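You operate a simulated robot arm through the tools that you are given. There is no shell and no other tool. Be economical: measure what you need, move in short steps, check, and stop when the job is done.

Carry out the task below with a simulated robot arm. There is one attempt and no reset: what you move stays moved.

TASK
Put the green spiky ball from the metal-leg table top on top of the step riser there and the purple spiky ball on top of the glue tin.
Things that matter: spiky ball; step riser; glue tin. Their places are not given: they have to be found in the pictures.

It is judged by the outcome, as a careful person would: the job done as asked, and still so three seconds after it is handed in. It fails if anything else is knocked over, pushed out of place, dropped, spilled or broken.

THE ROBOT
A 6-joint arm with a two-finger parallel gripper, fixed in place. Base frame: the origin is at the foot of the arm, x ahead of it, y to its left, z up; the work surface is at about z = 0. Lengths are in cm, angles in degrees, forces in N, time in s.
With the tool pointing down near the work surface it reaches from about 14 to 58 cm from the base axis. Its first joint turns from -66.0 to 66.0 degrees. Payload 2.1 kg.
Tool frame: the origin (TCP) lies between the finger pads and is the grasp point; the fingertips stand 3 cm ahead of it; z points along the fingers, y is the line along which they close. The gripper opens to 9.4 cm. The fingers are 2.8 cm wide and 1 cm thick; the gripper's body (5 by 9.6 cm) begins 5.5 cm behind the TCP.
Orientation is that of the tool frame in the base frame, as [roll, pitch, yaw] about the fixed x, y, z axes, in that order (R = Rz(yaw) Ry(pitch) Rx(roll)). With the fingers straight down and closing along the base's y, the tool's x points along the base's -x, its y along +y and its z along -z.

THE INTERFACE
- The arm moves only by the tool arm_command. Its arguments are lists of equal length, an entry for each row: "slide": the shift along the tool's x, y, z in units of 50 mm (1.0 is 50 mm), a list of three; "rot": the turn, a rotation vector about the tool's x, y, z in units of 4 degrees (1.0 is 4 degrees), a list of three; "jaw": the finger opening in cm, from 0 to 9.4. In form: {"slide": [[tx, ty, tz], ...], "rot": [[wx, wy, wz], ...], "jaw": [jaw, ...]}. A call has 1 to 20 rows; each row shifts and turns the commanded pose from where the row before left it, along the tool's axes as they then stand. A call with a number of a shift or a turn outside -1 to 1 is refused whole. A row lasts 0.2 s, in which the tool goes at most 5 cm and 8.6 degrees; a call with a longer step from one row to the next is refused whole, and so is a gripper value outside its range. A pose out of reach is approached as far as the arm can. The call stops where the force on the tool passes 40 N (or 10 N more than at its start, if that is more) or the arm is blocked; 0.2 s more then pass. The fingers move at their own pace (about 7.2 cm/s each) and stop on an object; they squeeze with about 44 N. The grip force told is the motor's: it shows also when the fingers shut on nothing. Time passes only in rows, and 0.2 s behind the last, so rows that do not move let the fingers close. It gives the time, the measured TCP pose, the force on the tool (base axes), the opening and the grip force at its end, in the units of the frame above (readings bear some noise).
- Cameras (640 x 400 px; columns grow to the right, rows downward): "scene" is fixed at [2.99, -35.97, 47.61]; the picture's right is [0.94, -0.33, 0.00], its down [-0.22, -0.63, -0.75] and it looks along [0.25, 0.71, -0.66] (base axes); focal length 297 px, centre (320, 200). "wrist" rides on the gripper at [-3.7, 0, -5.8] in the tool frame; the picture's right is [0.00, -1.00, 0.00], its down [0.97, 0.00, -0.24] and it looks along [0.24, 0.00, 0.97] (tool axes); focal length 218 px, centre (320, 200).
- grab_frame(camera): a new picture of that camera. No time passes.
- point_at(camera, pixels): for up to 12 pixels [column, row] of the newest picture of that camera ("zoom" is the newest enlarged one), the place [x, y, z] in the base frame of the surface seen there, good to about 0.2 cm. No time passes.
- inspect(camera, box): a new picture of the part [left, top, right, bottom] of that camera's present view, enlarged. No time passes.
- sign_off(): hands the job in; it is judged then, once.

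Work in short steps. Measure before you move; look again where a grasp or a placing could have gone wrong, and mend it. You have 60 turns and 22 pictures in all, those below and enlarged ones among them. Open the gripper and draw the arm clear of the work before you hand the job in, unless the task says otherwise; then end with one line.

The tools are called after "Call:" as a command line: name --argument value ..., lists and objects as JSON in quotes. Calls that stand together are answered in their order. arm_command: Moves the arm, as the interface text tells. Its arguments: {"type":"object","properties":{"slide":{"type":"array","items":{"type":"array","items":{"type":"number"}}},"rot":{"type":"array","items":{"type":"array","items":{"type":"number"}}},"jaw":{"type":"array","items":{"type":"number"}}},"required":["slide","rot","jaw"]} The other tools are called the same way: grab_frame (camera) takes a picture; point_at (camera, pixels) gives the place of the surface under pixels of a picture; inspect (camera, box) takes an enlarged picture of a part of a camera's view; sign_off () hands the job in.

At the start:

```text
clock: 0.0
ee_pos: [21.45, 16.34, 23.34]
tool_rot: [180.0, 0.0, 180.0]
ft_force: [0.3, 0.0, 0.3]
width: 9.39
gripper_force: 0.1
```

scene: 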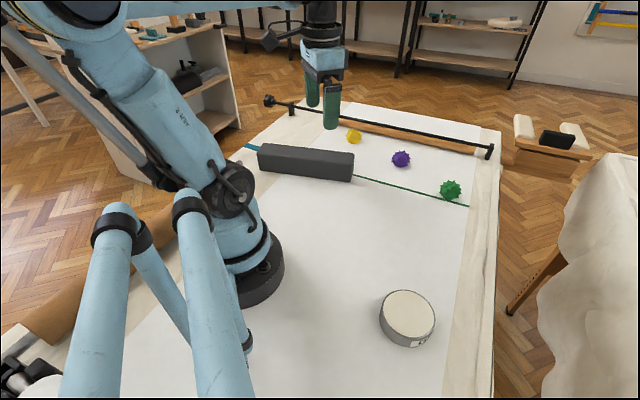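
wrist: 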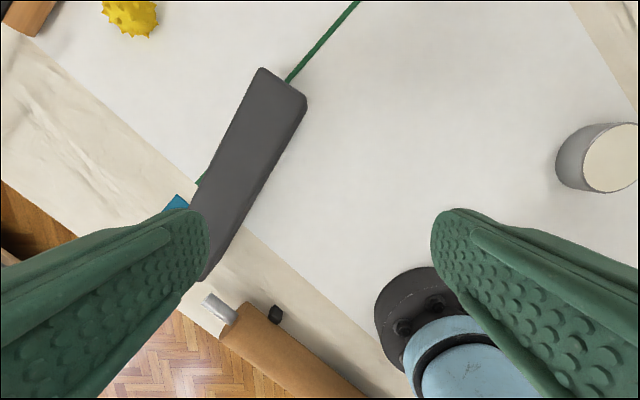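

The scene shows the green ball near (450,188), purple near (401,158), the dark riser near (305,160) and the tin near (408,315). I'll measure them.

Call:
point_at --camera "scene" --pixels '[[450, 186], [450, 198], [401, 157], [401, 166], [262, 150], [351, 157], [350, 178], [260, 170], [408, 312], [382, 300], [433, 318], [408, 292]]'

Call:
inspect --camera "scene" --box '[240, 90, 500, 220]'

Call:
inspect --camera "scene" --box '[350, 270, 470, 360]'

```text
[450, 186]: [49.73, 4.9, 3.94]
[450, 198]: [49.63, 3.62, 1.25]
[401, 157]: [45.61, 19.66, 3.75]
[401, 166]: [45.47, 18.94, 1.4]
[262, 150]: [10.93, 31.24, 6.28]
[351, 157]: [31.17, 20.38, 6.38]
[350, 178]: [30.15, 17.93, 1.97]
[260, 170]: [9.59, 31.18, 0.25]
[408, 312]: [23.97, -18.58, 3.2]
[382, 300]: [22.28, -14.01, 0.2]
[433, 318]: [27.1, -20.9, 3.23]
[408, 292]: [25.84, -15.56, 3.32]
```

```text
2.46 times, centred on (370, 155) of scene
```

zoom: 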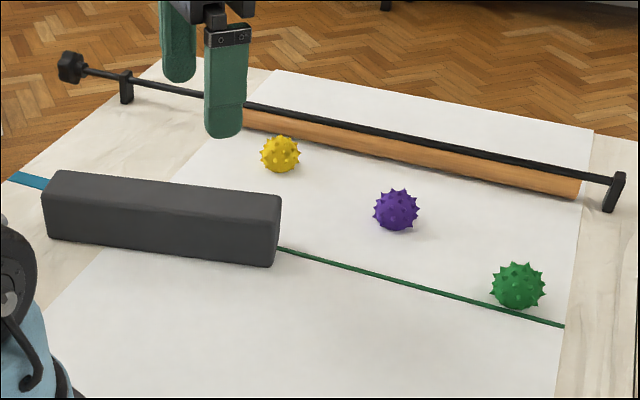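

```text
4.44 times, centred on (410, 315) of scene
```

zoom: 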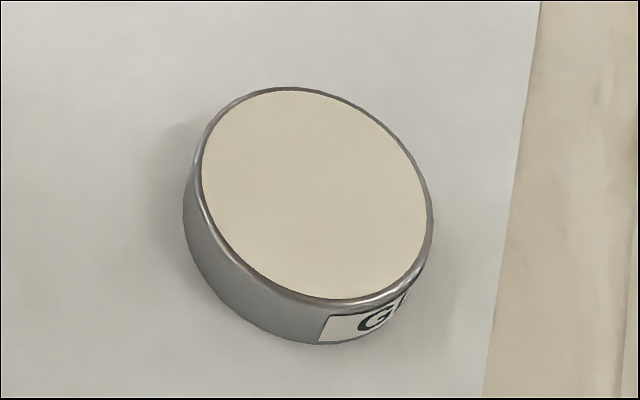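

Next I measure the riser's top outline, the rail and rod behind the balls, and the tin's top edges.

Call:
grab_frame --camera "scene"

Call:
point_at --camera "scene" --pixels '[[266, 145], [262, 152], [352, 153], [349, 160], [306, 149], [306, 155], [460, 144], [400, 128], [440, 144], [400, 134], [352, 136], [490, 151]]'

Call:
point_at --camera "scene" --pixels '[[409, 313], [385, 300], [409, 335], [431, 325], [400, 292], [266, 99], [291, 108], [460, 149], [420, 138], [380, 129]]'

```text
17 pictures are left
```

scene: 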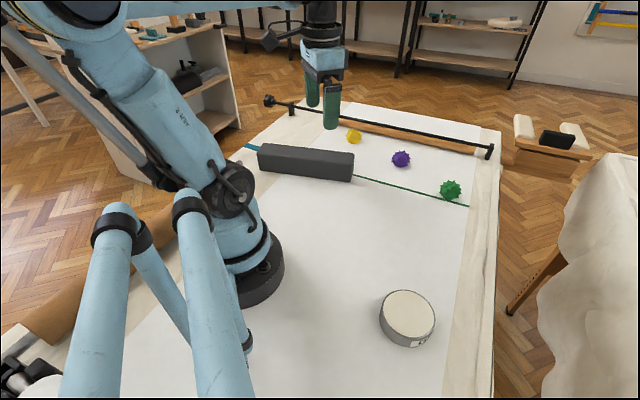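

```text
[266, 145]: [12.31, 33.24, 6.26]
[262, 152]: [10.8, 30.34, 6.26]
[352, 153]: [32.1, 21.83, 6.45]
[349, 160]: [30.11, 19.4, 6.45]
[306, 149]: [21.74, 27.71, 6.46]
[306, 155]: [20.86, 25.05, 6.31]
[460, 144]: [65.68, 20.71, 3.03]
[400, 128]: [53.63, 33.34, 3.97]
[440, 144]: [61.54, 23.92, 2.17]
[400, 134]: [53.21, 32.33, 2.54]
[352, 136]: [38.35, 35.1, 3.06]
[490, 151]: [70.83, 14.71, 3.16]
```

```text
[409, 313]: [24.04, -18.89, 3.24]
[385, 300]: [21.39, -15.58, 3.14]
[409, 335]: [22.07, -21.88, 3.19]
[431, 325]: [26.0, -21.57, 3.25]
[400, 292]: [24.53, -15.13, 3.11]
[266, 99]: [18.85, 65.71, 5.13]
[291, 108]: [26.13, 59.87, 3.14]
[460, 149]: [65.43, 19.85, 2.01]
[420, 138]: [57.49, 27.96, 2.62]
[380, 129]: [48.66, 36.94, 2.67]
```

Tin top is centred about (24,-18.8,3.2); riser top is about (21.3,26.4,6.4). I estimate green's centre at (50.5,5.6) and purple's at (46.7,21.5). I'll move high above green.

Call:
arm_command --slide '[[-0.83, -0.307, 0], [-0.83, -0.307, 0], [-0.83, -0.307, 0], [-0.83, -0.307, 0], [-0.83, -0.307, 0], [-0.83, -0.307, 0], [-0.83, -0.307, 0], [0, 0, 0.8], [0, 0, 0.8], [0, 0, 0]]' --rot '[[0, 0, 0], [0, 0, 0], [0, 0, 0], [0, 0, 0], [0, 0, 0], [0, 0, 0], [0, 0, 0], [0, 0, 0], [0, 0, 0], [0, 0, 0]]' --jaw '[9.4, 9.4, 9.4, 9.4, 9.4, 9.4, 9.4, 9.4, 9.4, 9.4]'

Call:
grab_frame --camera "wrist"

```text
clock: 2.2
ee_pos: [50.8, 5.39, 15.49]
tool_rot: [-180.0, 0.0, 179.9]
ft_force: [-0.6, 0.6, 0.0]
width: 9.42
gripper_force: 0.1
```

```text
16 pictures are left
```

wrist: 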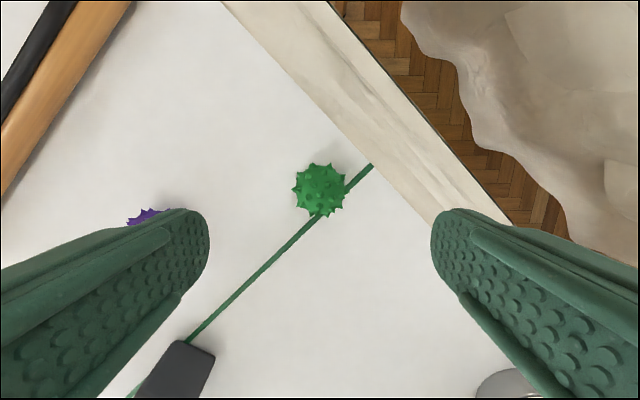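

The ball at (319,190) works out to be right under the TCP. I'll descend to z≈3.35 and close.

Call:
arm_command --slide '[[0, 0, 0.6], [0, 0, 0.6], [0, 0, 0.6], [0, 0, 0.4], [0, 0, 0.2], [0, 0, 0], [0, 0, 0], [0, 0, 0], [0, 0, 0], [0, 0, 0]]' --rot '[[0, 0, 0], [0, 0, 0], [0, 0, 0], [0, 0, 0], [0, 0, 0], [0, 0, 0], [0, 0, 0], [0, 0, 0], [0, 0, 0], [0, 0, 0]]' --jaw '[9.4, 9.4, 9.4, 9.4, 9.4, 9.4, 3, 3, 3, 3]'

```text
clock: 4.4
ee_pos: [50.56, 5.64, 3.44]
tool_rot: [-180.0, 0.0, 180.0]
ft_force: [0.2, 0.8, -0.9]
width: 4.03
gripper_force: 44.4
```

It closed on something at 4.0 cm with 44 N. I'll lift and check.

Call:
arm_command --slide '[[0, 0, -0.3], [0, 0, -0.7], [0, 0, -0.9], [0, 0, -0.9], [0, 0, 0]]' --rot '[[0, 0, 0], [0, 0, 0], [0, 0, 0], [0, 0, 0], [0, 0, 0]]' --jaw '[3, 3, 3, 3, 3]'

Call:
grab_frame --camera "wrist"

```text
clock: 5.6
ee_pos: [50.56, 5.35, 17.33]
tool_rot: [-180.0, 0.0, 179.9]
ft_force: [0.2, -0.2, -1.6]
width: 4.02
gripper_force: 44.2
```

```text
15 pictures are left
```

wrist: 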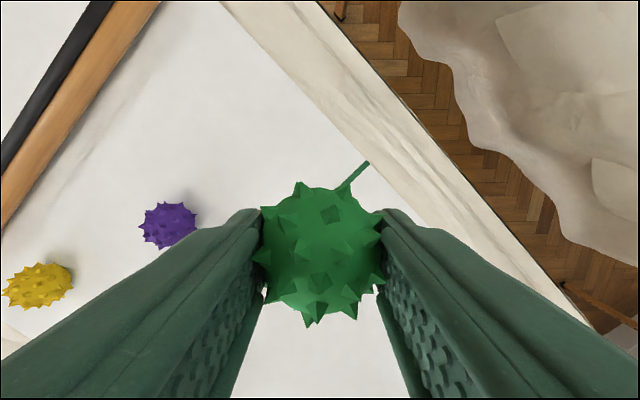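

The green ball is held. I'll carry it above the riser's middle.

Call:
arm_command --slide '[[0.73, 0.5225, 0], [0.73, 0.5225, 0], [0.73, 0.5225, 0], [0.73, 0.5225, 0], [0.73, 0.5225, 0], [0.73, 0.5225, 0], [0.73, 0.5225, 0], [0.73, 0.5225, 0], [0, 0, 0], [0, 0, 0]]' --rot '[[0, 0, 0], [0, 0, 0], [0, 0, 0], [0, 0, 0], [0, 0, 0], [0, 0, 0], [0, 0, 0], [0, 0, 0], [0, 0, 0], [0, 0, 0]]' --jaw '[3, 3, 3, 3, 3, 3, 3, 3, 3, 3]'

Call:
grab_frame --camera "wrist"

Call:
grab_frame --camera "scene"

```text
clock: 7.8
ee_pos: [21.7, 26.25, 16.97]
tool_rot: [-179.9, 0.0, 180.0]
ft_force: [0.9, 0.2, -0.5]
width: 3.98
gripper_force: 44.0
```

```text
14 pictures are left
```

wrist: 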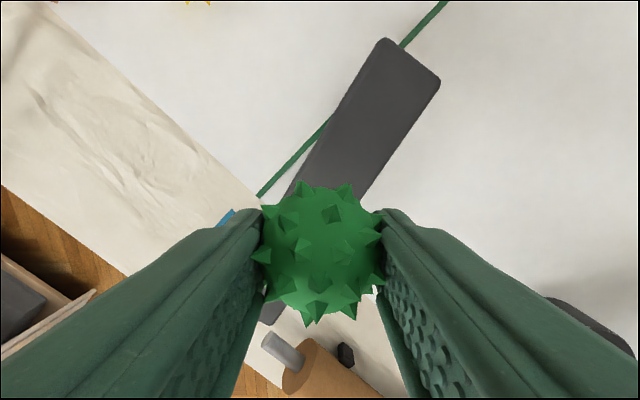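

```text
13 pictures are left
```

scene: 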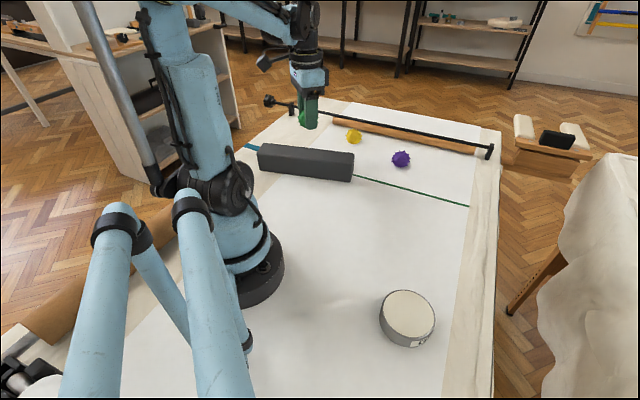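

I measure the riser's top edges across its width from the wrist view.

Call:
point_at --camera "wrist" --pixels '[[385, 41], [435, 84], [353, 92], [360, 85], [408, 128], [402, 136], [331, 130], [378, 172], [385, 110], [312, 165]]'

```text
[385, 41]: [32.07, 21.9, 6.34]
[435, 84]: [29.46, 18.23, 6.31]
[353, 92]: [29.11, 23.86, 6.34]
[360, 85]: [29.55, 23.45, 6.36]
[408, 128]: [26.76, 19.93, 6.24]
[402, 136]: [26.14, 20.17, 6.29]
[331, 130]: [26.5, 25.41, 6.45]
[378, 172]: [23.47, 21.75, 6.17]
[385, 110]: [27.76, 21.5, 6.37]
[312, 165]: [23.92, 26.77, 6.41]
```

Riser is 4.65 cm wide; its centre line needs a shift of about (-0.2,-0.8). I'll shift and lower to just touching the top.

Call:
arm_command --slide '[[0.04, -0.16, 0], [0, 0, 0.5], [0, 0, 0.5], [0, 0, 0.3], [0, 0, 0.15], [0, 0, 0], [0, 0, 0]]' --rot '[[0, 0, 0], [0, 0, 0], [0, 0, 0], [0, 0, 0], [0, 0, 0], [0, 0, 0], [0, 0, 0]]' --jaw '[3, 3, 3, 3, 3, 3, 3]'

Call:
inspect --camera "scene" --box '[240, 90, 400, 190]'

```text
clock: 9.4
ee_pos: [21.23, 25.57, 10.02]
tool_rot: [180.0, 0.0, 179.9]
ft_force: [-0.2, 1.7, 0.0]
width: 4.0
gripper_force: 43.9
```

```text
4.00 times, centred on (320, 140) of scene
```

zoom: 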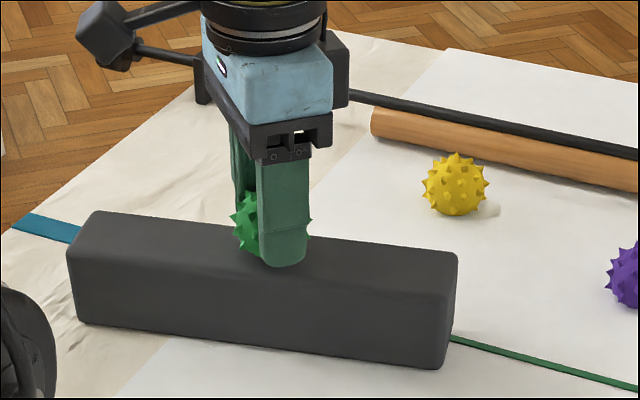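

I'm about 0.3 cm above the top; I lower slowly to feel contact.

Call:
arm_command --slide '[[0, 0, 0.03], [0, 0, 0.02], [0, 0, 0], [0, 0, 0]]' --rot '[[0, 0, 0], [0, 0, 0], [0, 0, 0], [0, 0, 0]]' --jaw '[3, 3, 3, 3]'

```text
clock: 10.4
ee_pos: [21.11, 25.65, 9.91]
tool_rot: [-180.0, 0.0, -180.0]
ft_force: [-0.6, 0.7, 0.6]
width: 4.01
gripper_force: 44.0
```

Call:
arm_command --slide '[[0, 0, 0.02], [0, 0, 0.015], [0, 0, 0], [0, 0, 0]]' --rot '[[0, 0, 0], [0, 0, 0], [0, 0, 0], [0, 0, 0]]' --jaw '[3, 3, 3, 3]'

```text
clock: 11.4
ee_pos: [21.12, 25.66, 9.6]
tool_rot: [-179.9, 0.0, 180.0]
ft_force: [0.1, 1.2, 1.9]
width: 3.97
gripper_force: 44.4
```

Slight contact (fz about 1.9). I open slowly.

Call:
arm_command --slide '[[0, 0, 0], [0, 0, 0], [0, 0, 0], [0, 0, 0], [0, 0, 0], [0, 0, 0], [0, 0, 0], [0, 0, 0], [0, 0, 0]]' --rot '[[0, 0, 0], [0, 0, 0], [0, 0, 0], [0, 0, 0], [0, 0, 0], [0, 0, 0], [0, 0, 0], [0, 0, 0], [0, 0, 0]]' --jaw '[3.8, 4.0, 4.15, 4.3, 4.5, 4.8, 5.2, 5.6, 6.0]'

Call:
inspect --camera "scene" --box '[240, 90, 400, 190]'

```text
clock: 13.4
ee_pos: [21.11, 25.66, 9.72]
tool_rot: [179.9, 0.0, -180.0]
ft_force: [0.4, -0.6, 0.2]
width: 6.01
gripper_force: 0.1
```

```text
4.00 times, centred on (320, 140) of scene
```

zoom: 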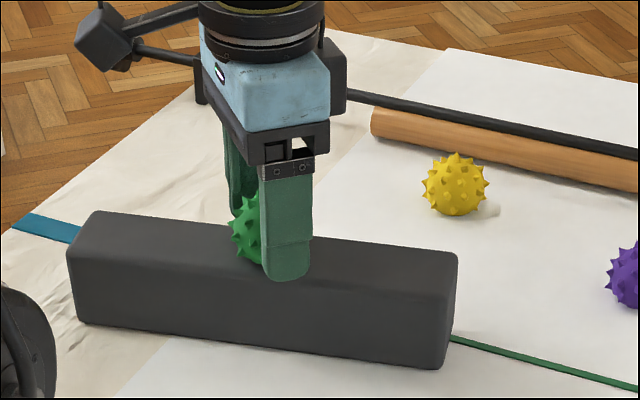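

The ball stays between the fingers. I open a little more and rise straight up.

Call:
arm_command --slide '[[0, 0, 0], [0, 0, 0], [0, 0, -0.2], [0, 0, -0.5], [0, 0, -0.8], [0, 0, 0]]' --rot '[[0, 0, 0], [0, 0, 0], [0, 0, 0], [0, 0, 0], [0, 0, 0], [0, 0, 0]]' --jaw '[7, 8, 8, 8, 9, 9.4]'

Call:
grab_frame --camera "wrist"

```text
clock: 14.8
ee_pos: [20.76, 25.72, 17.4]
tool_rot: [179.9, 0.1, 179.9]
ft_force: [-0.8, 0.2, -0.2]
width: 9.38
gripper_force: 0.0
```

```text
10 pictures are left
```

wrist: 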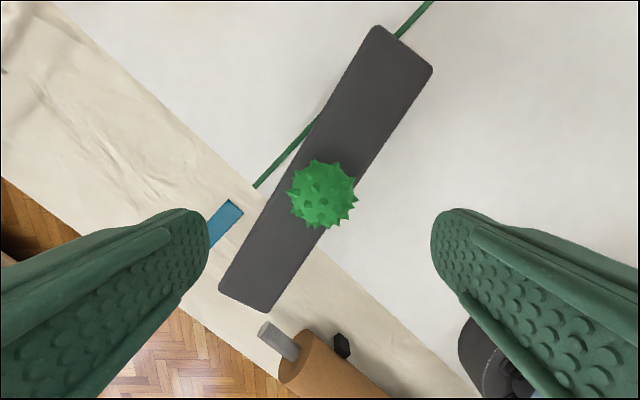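

Green sits centred on the riser. Next I go above the purple ball.

Call:
arm_command --slide '[[-0.855, -0.14, 0], [-0.855, -0.14, 0], [-0.855, -0.14, 0], [-0.855, -0.14, 0], [-0.855, -0.14, 0], [-0.855, -0.14, 0], [0, 0, 0.4], [0, 0, 0], [0, 0, 0]]' --rot '[[0, 0, 0], [0, 0, 0], [0, 0, 0], [0, 0, 0], [0, 0, 0], [0, 0, 0], [0, 0, 0], [0, 0, 0], [0, 0, 0]]' --jaw '[9.4, 9.4, 9.4, 9.4, 9.4, 9.4, 9.4, 9.4, 9.4]'

Call:
grab_frame --camera "wrist"

```text
clock: 16.8
ee_pos: [46.68, 21.26, 15.14]
tool_rot: [-179.9, -0.1, 180.0]
ft_force: [-0.3, 0.1, -0.2]
width: 9.41
gripper_force: 0.1
```

```text
9 pictures are left
```

wrist: 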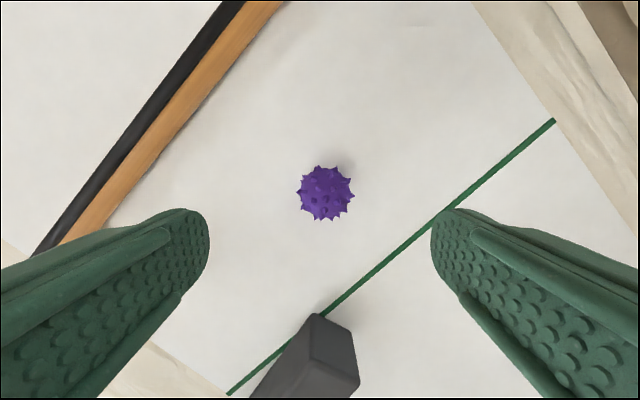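

The purple ball at (325,193) is about (-0.25,-0.4) off; I correct, descend and close.

Call:
arm_command --slide '[[0.045, -0.075, 0.3], [0, 0, 0.6], [0, 0, 0.6], [0, 0, 0.5], [0, 0, 0.26], [0, 0, 0.1], [0, 0, 0], [0, 0, 0], [0, 0, 0], [0, 0, 0], [0, 0, 0]]' --rot '[[0, 0, 0], [0, 0, 0], [0, 0, 0], [0, 0, 0], [0, 0, 0], [0, 0, 0], [0, 0, 0], [0, 0, 0], [0, 0, 0], [0, 0, 0], [0, 0, 0]]' --jaw '[9.4, 9.4, 9.4, 9.4, 9.4, 9.4, 9.4, 3, 3, 3, 3]'

```text
clock: 19.2
ee_pos: [46.46, 21.07, 3.29]
tool_rot: [180.0, 0.0, -180.0]
ft_force: [0.3, 1.1, -0.2]
width: 4.02
gripper_force: 44.2
```

Purple is gripped. I lift and carry it above the tin.

Call:
arm_command --slide '[[0, 0, -0.3], [0, 0, -0.7], [0, 0, -0.9], [0, 0, -0.9], [0.45, -0.798, 0], [0.45, -0.798, 0], [0.45, -0.798, 0], [0.45, -0.798, 0], [0.45, -0.798, 0], [0.45, -0.798, 0], [0.45, -0.798, 0], [0.45, -0.798, 0], [0.45, -0.798, 0], [0.45, -0.798, 0], [0, 0, 0], [0, 0, 0]]' --rot '[[0, 0, 0], [0, 0, 0], [0, 0, 0], [0, 0, 0], [0, 0, 0], [0, 0, 0], [0, 0, 0], [0, 0, 0], [0, 0, 0], [0, 0, 0], [0, 0, 0], [0, 0, 0], [0, 0, 0], [0, 0, 0], [0, 0, 0], [0, 0, 0]]' --jaw '[3, 3, 3, 3, 3, 3, 3, 3, 3, 3, 3, 3, 3, 3, 3, 3]'

Call:
grab_frame --camera "wrist"

```text
clock: 22.6
ee_pos: [24.42, -18.87, 17.2]
tool_rot: [180.0, 0.0, -180.0]
ft_force: [0.0, -0.2, -0.3]
width: 3.98
gripper_force: 44.4
```

```text
8 pictures are left
```

wrist: 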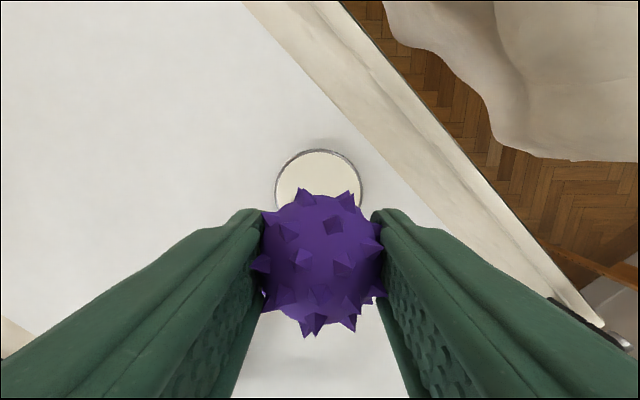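

Tin centre (319,192) is about 0.2 cm nearer the base than the ball. I correct and lower to just above the tin top.

Call:
arm_command --slide '[[0.045, 0, 0.4], [0, 0, 0.6], [0, 0, 0.6], [0, 0, 0.35], [0, 0, 0.16], [0, 0, 0], [0, 0, 0.02], [0, 0, 0.01], [0, 0, 0]]' --rot '[[0, 0, 0], [0, 0, 0], [0, 0, 0], [0, 0, 0], [0, 0, 0], [0, 0, 0], [0, 0, 0], [0, 0, 0], [0, 0, 0]]' --jaw '[3, 3, 3, 3, 3, 3, 3, 3, 3]'

Call:
inspect --camera "scene" --box '[330, 240, 490, 340]'

```text
clock: 24.6
ee_pos: [23.89, -18.92, 6.65]
tool_rot: [-179.8, 0.0, 179.9]
ft_force: [-0.3, 0.1, -0.2]
width: 4.01
gripper_force: 44.0
```

```text
4.00 times, centred on (410, 290) of scene
```

zoom: 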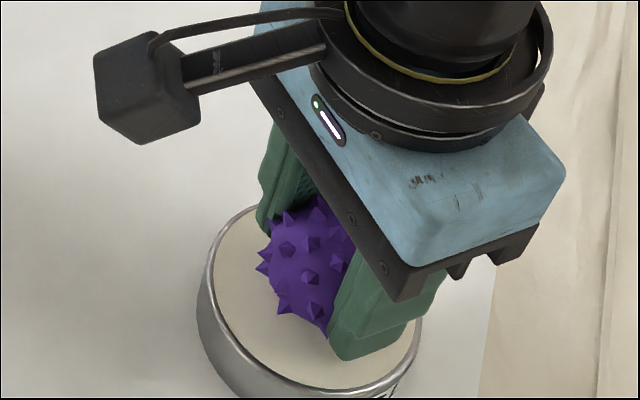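

No contact yet; I lower another 0.1 cm and check the force.

Call:
arm_command --slide '[[0, 0, 0.015], [0, 0, 0.01], [0, 0, 0], [0, 0, 0]]' --rot '[[0, 0, 0], [0, 0, 0], [0, 0, 0], [0, 0, 0]]' --jaw '[3, 3, 3, 3]'

```text
clock: 25.6
ee_pos: [23.91, -18.87, 6.42]
tool_rot: [-180.0, -0.1, -179.9]
ft_force: [-0.7, 0.0, -0.8]
width: 3.96
gripper_force: 43.6
```

Call:
arm_command --slide '[[0, 0, 0.012], [0, 0, 0.01], [0, 0, 0], [0, 0, 0]]' --rot '[[0, 0, 0], [0, 0, 0], [0, 0, 0], [0, 0, 0]]' --jaw '[3, 3, 3, 3]'

```text
clock: 26.6
ee_pos: [23.89, -18.87, 6.33]
tool_rot: [-180.0, 0.0, 180.0]
ft_force: [-0.5, 0.1, -0.5]
width: 3.97
gripper_force: 43.6
```

Call:
arm_command --slide '[[0, 0, 0.01], [0, 0, 0.01], [0, 0, 0], [0, 0, 0]]' --rot '[[0, 0, 0], [0, 0, 0], [0, 0, 0], [0, 0, 0]]' --jaw '[3, 3, 3, 3]'

Call:
inspect --camera "scene" --box '[370, 270, 450, 320]'

```text
clock: 27.6
ee_pos: [23.79, -18.77, 6.35]
tool_rot: [179.9, 0.0, -179.9]
ft_force: [0.7, -0.3, -0.1]
width: 3.98
gripper_force: 44.2
```

```text
8.00 times, centred on (410, 295) of scene
```

zoom: 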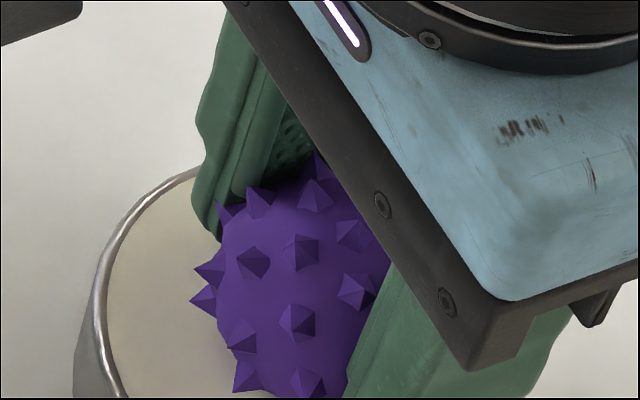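

Very near or just touching (z 6.35, tips 0.2 cm above the lid). I release slowly, within the rim.

Call:
arm_command --slide '[[0, 0, 0], [0, 0, 0], [0, 0, 0], [0, 0, 0], [0, 0, 0], [0, 0, 0], [0, 0, 0], [0, 0, 0], [0, 0, 0]]' --rot '[[0, 0, 0], [0, 0, 0], [0, 0, 0], [0, 0, 0], [0, 0, 0], [0, 0, 0], [0, 0, 0], [0, 0, 0], [0, 0, 0]]' --jaw '[3.8, 4.0, 4.15, 4.3, 4.5, 4.7, 5.0, 5.3, 5.6]'

Call:
grab_frame --camera "wrist"

```text
clock: 29.6
ee_pos: [23.9, -18.82, 6.41]
tool_rot: [180.0, 0.0, -180.0]
ft_force: [0.6, -0.4, -0.2]
width: 5.61
gripper_force: 0.1
```

```text
5 pictures are left
```

wrist: 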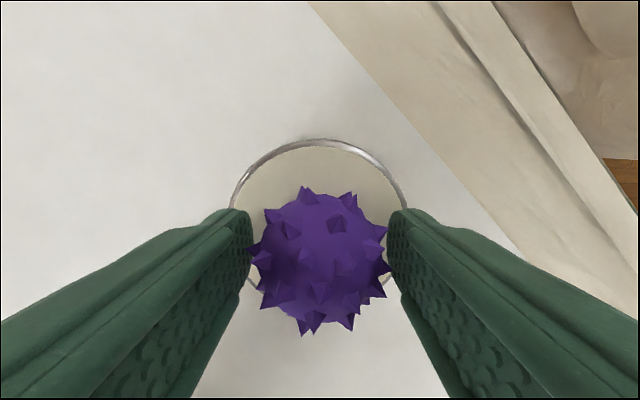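

The ball rests on the lid. I open a bit more while rising slightly to clear the rim, then rise straight up.

Call:
arm_command --slide '[[0, 0, -0.02], [0, 0, -0.02], [0, 0, -0.03], [0, 0, -0.1], [0, 0, -0.4], [0, 0, -0.8], [0, 0, -0.8], [0, 0, 0], [0, 0, 0]]' --rot '[[0, 0, 0], [0, 0, 0], [0, 0, 0], [0, 0, 0], [0, 0, 0], [0, 0, 0], [0, 0, 0], [0, 0, 0], [0, 0, 0]]' --jaw '[5.8, 6.2, 6.8, 7.4, 7.8, 8, 8, 8, 8]'

Call:
grab_frame --camera "wrist"

```text
clock: 31.6
ee_pos: [23.96, -18.69, 17.29]
tool_rot: [179.9, 0.0, 180.0]
ft_force: [-0.2, 0.9, -0.4]
width: 8.0
gripper_force: 0.0
```

```text
4 pictures are left
```

wrist: 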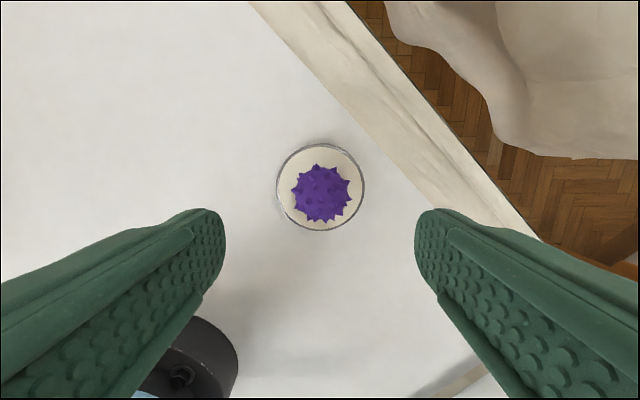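

Purple sits on the tin. I move up and aside to a clear spot, then check the whole scene.

Call:
arm_command --slide '[[0, 0.3, -0.6], [-0.3, 0.8, 0], [-0.3, 0.8, 0], [-0.3, 0.8, 0], [-0.3, 0.8, 0], [0, 0, 0], [0, 0, 0]]' --rot '[[0, 0, 0], [0, 0, 0], [0, 0, 0], [0, 0, 0], [0, 0, 0], [0, 0, 0], [0, 0, 0]]' --jaw '[8, 8, 8, 8, 8, 8, 8]'

Call:
grab_frame --camera "scene"

```text
clock: 33.2
ee_pos: [29.81, -1.53, 20.1]
tool_rot: [-180.0, 0.0, 180.0]
ft_force: [0.3, -0.3, -0.8]
width: 7.98
gripper_force: 0.0
```

```text
3 pictures are left
```

scene: 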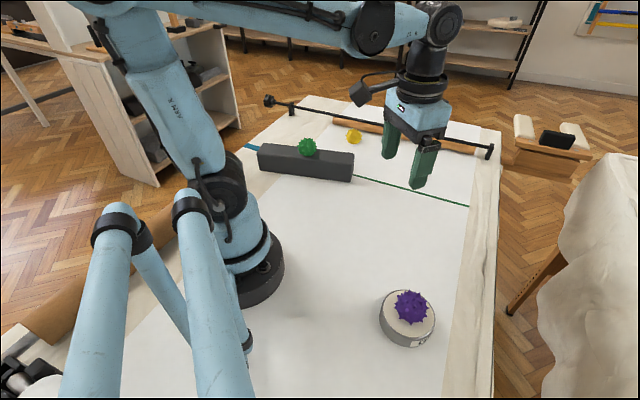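

Green is on the riser, purple is on the tin, nothing else has moved, and the arm is clear. I'm handing in.

Call:
sign_off

```text
The job is handed in.
```

The green spiky ball is on top of the step riser and the purple one is on top of the glue tin; nothing else was moved, and the job is handed in.
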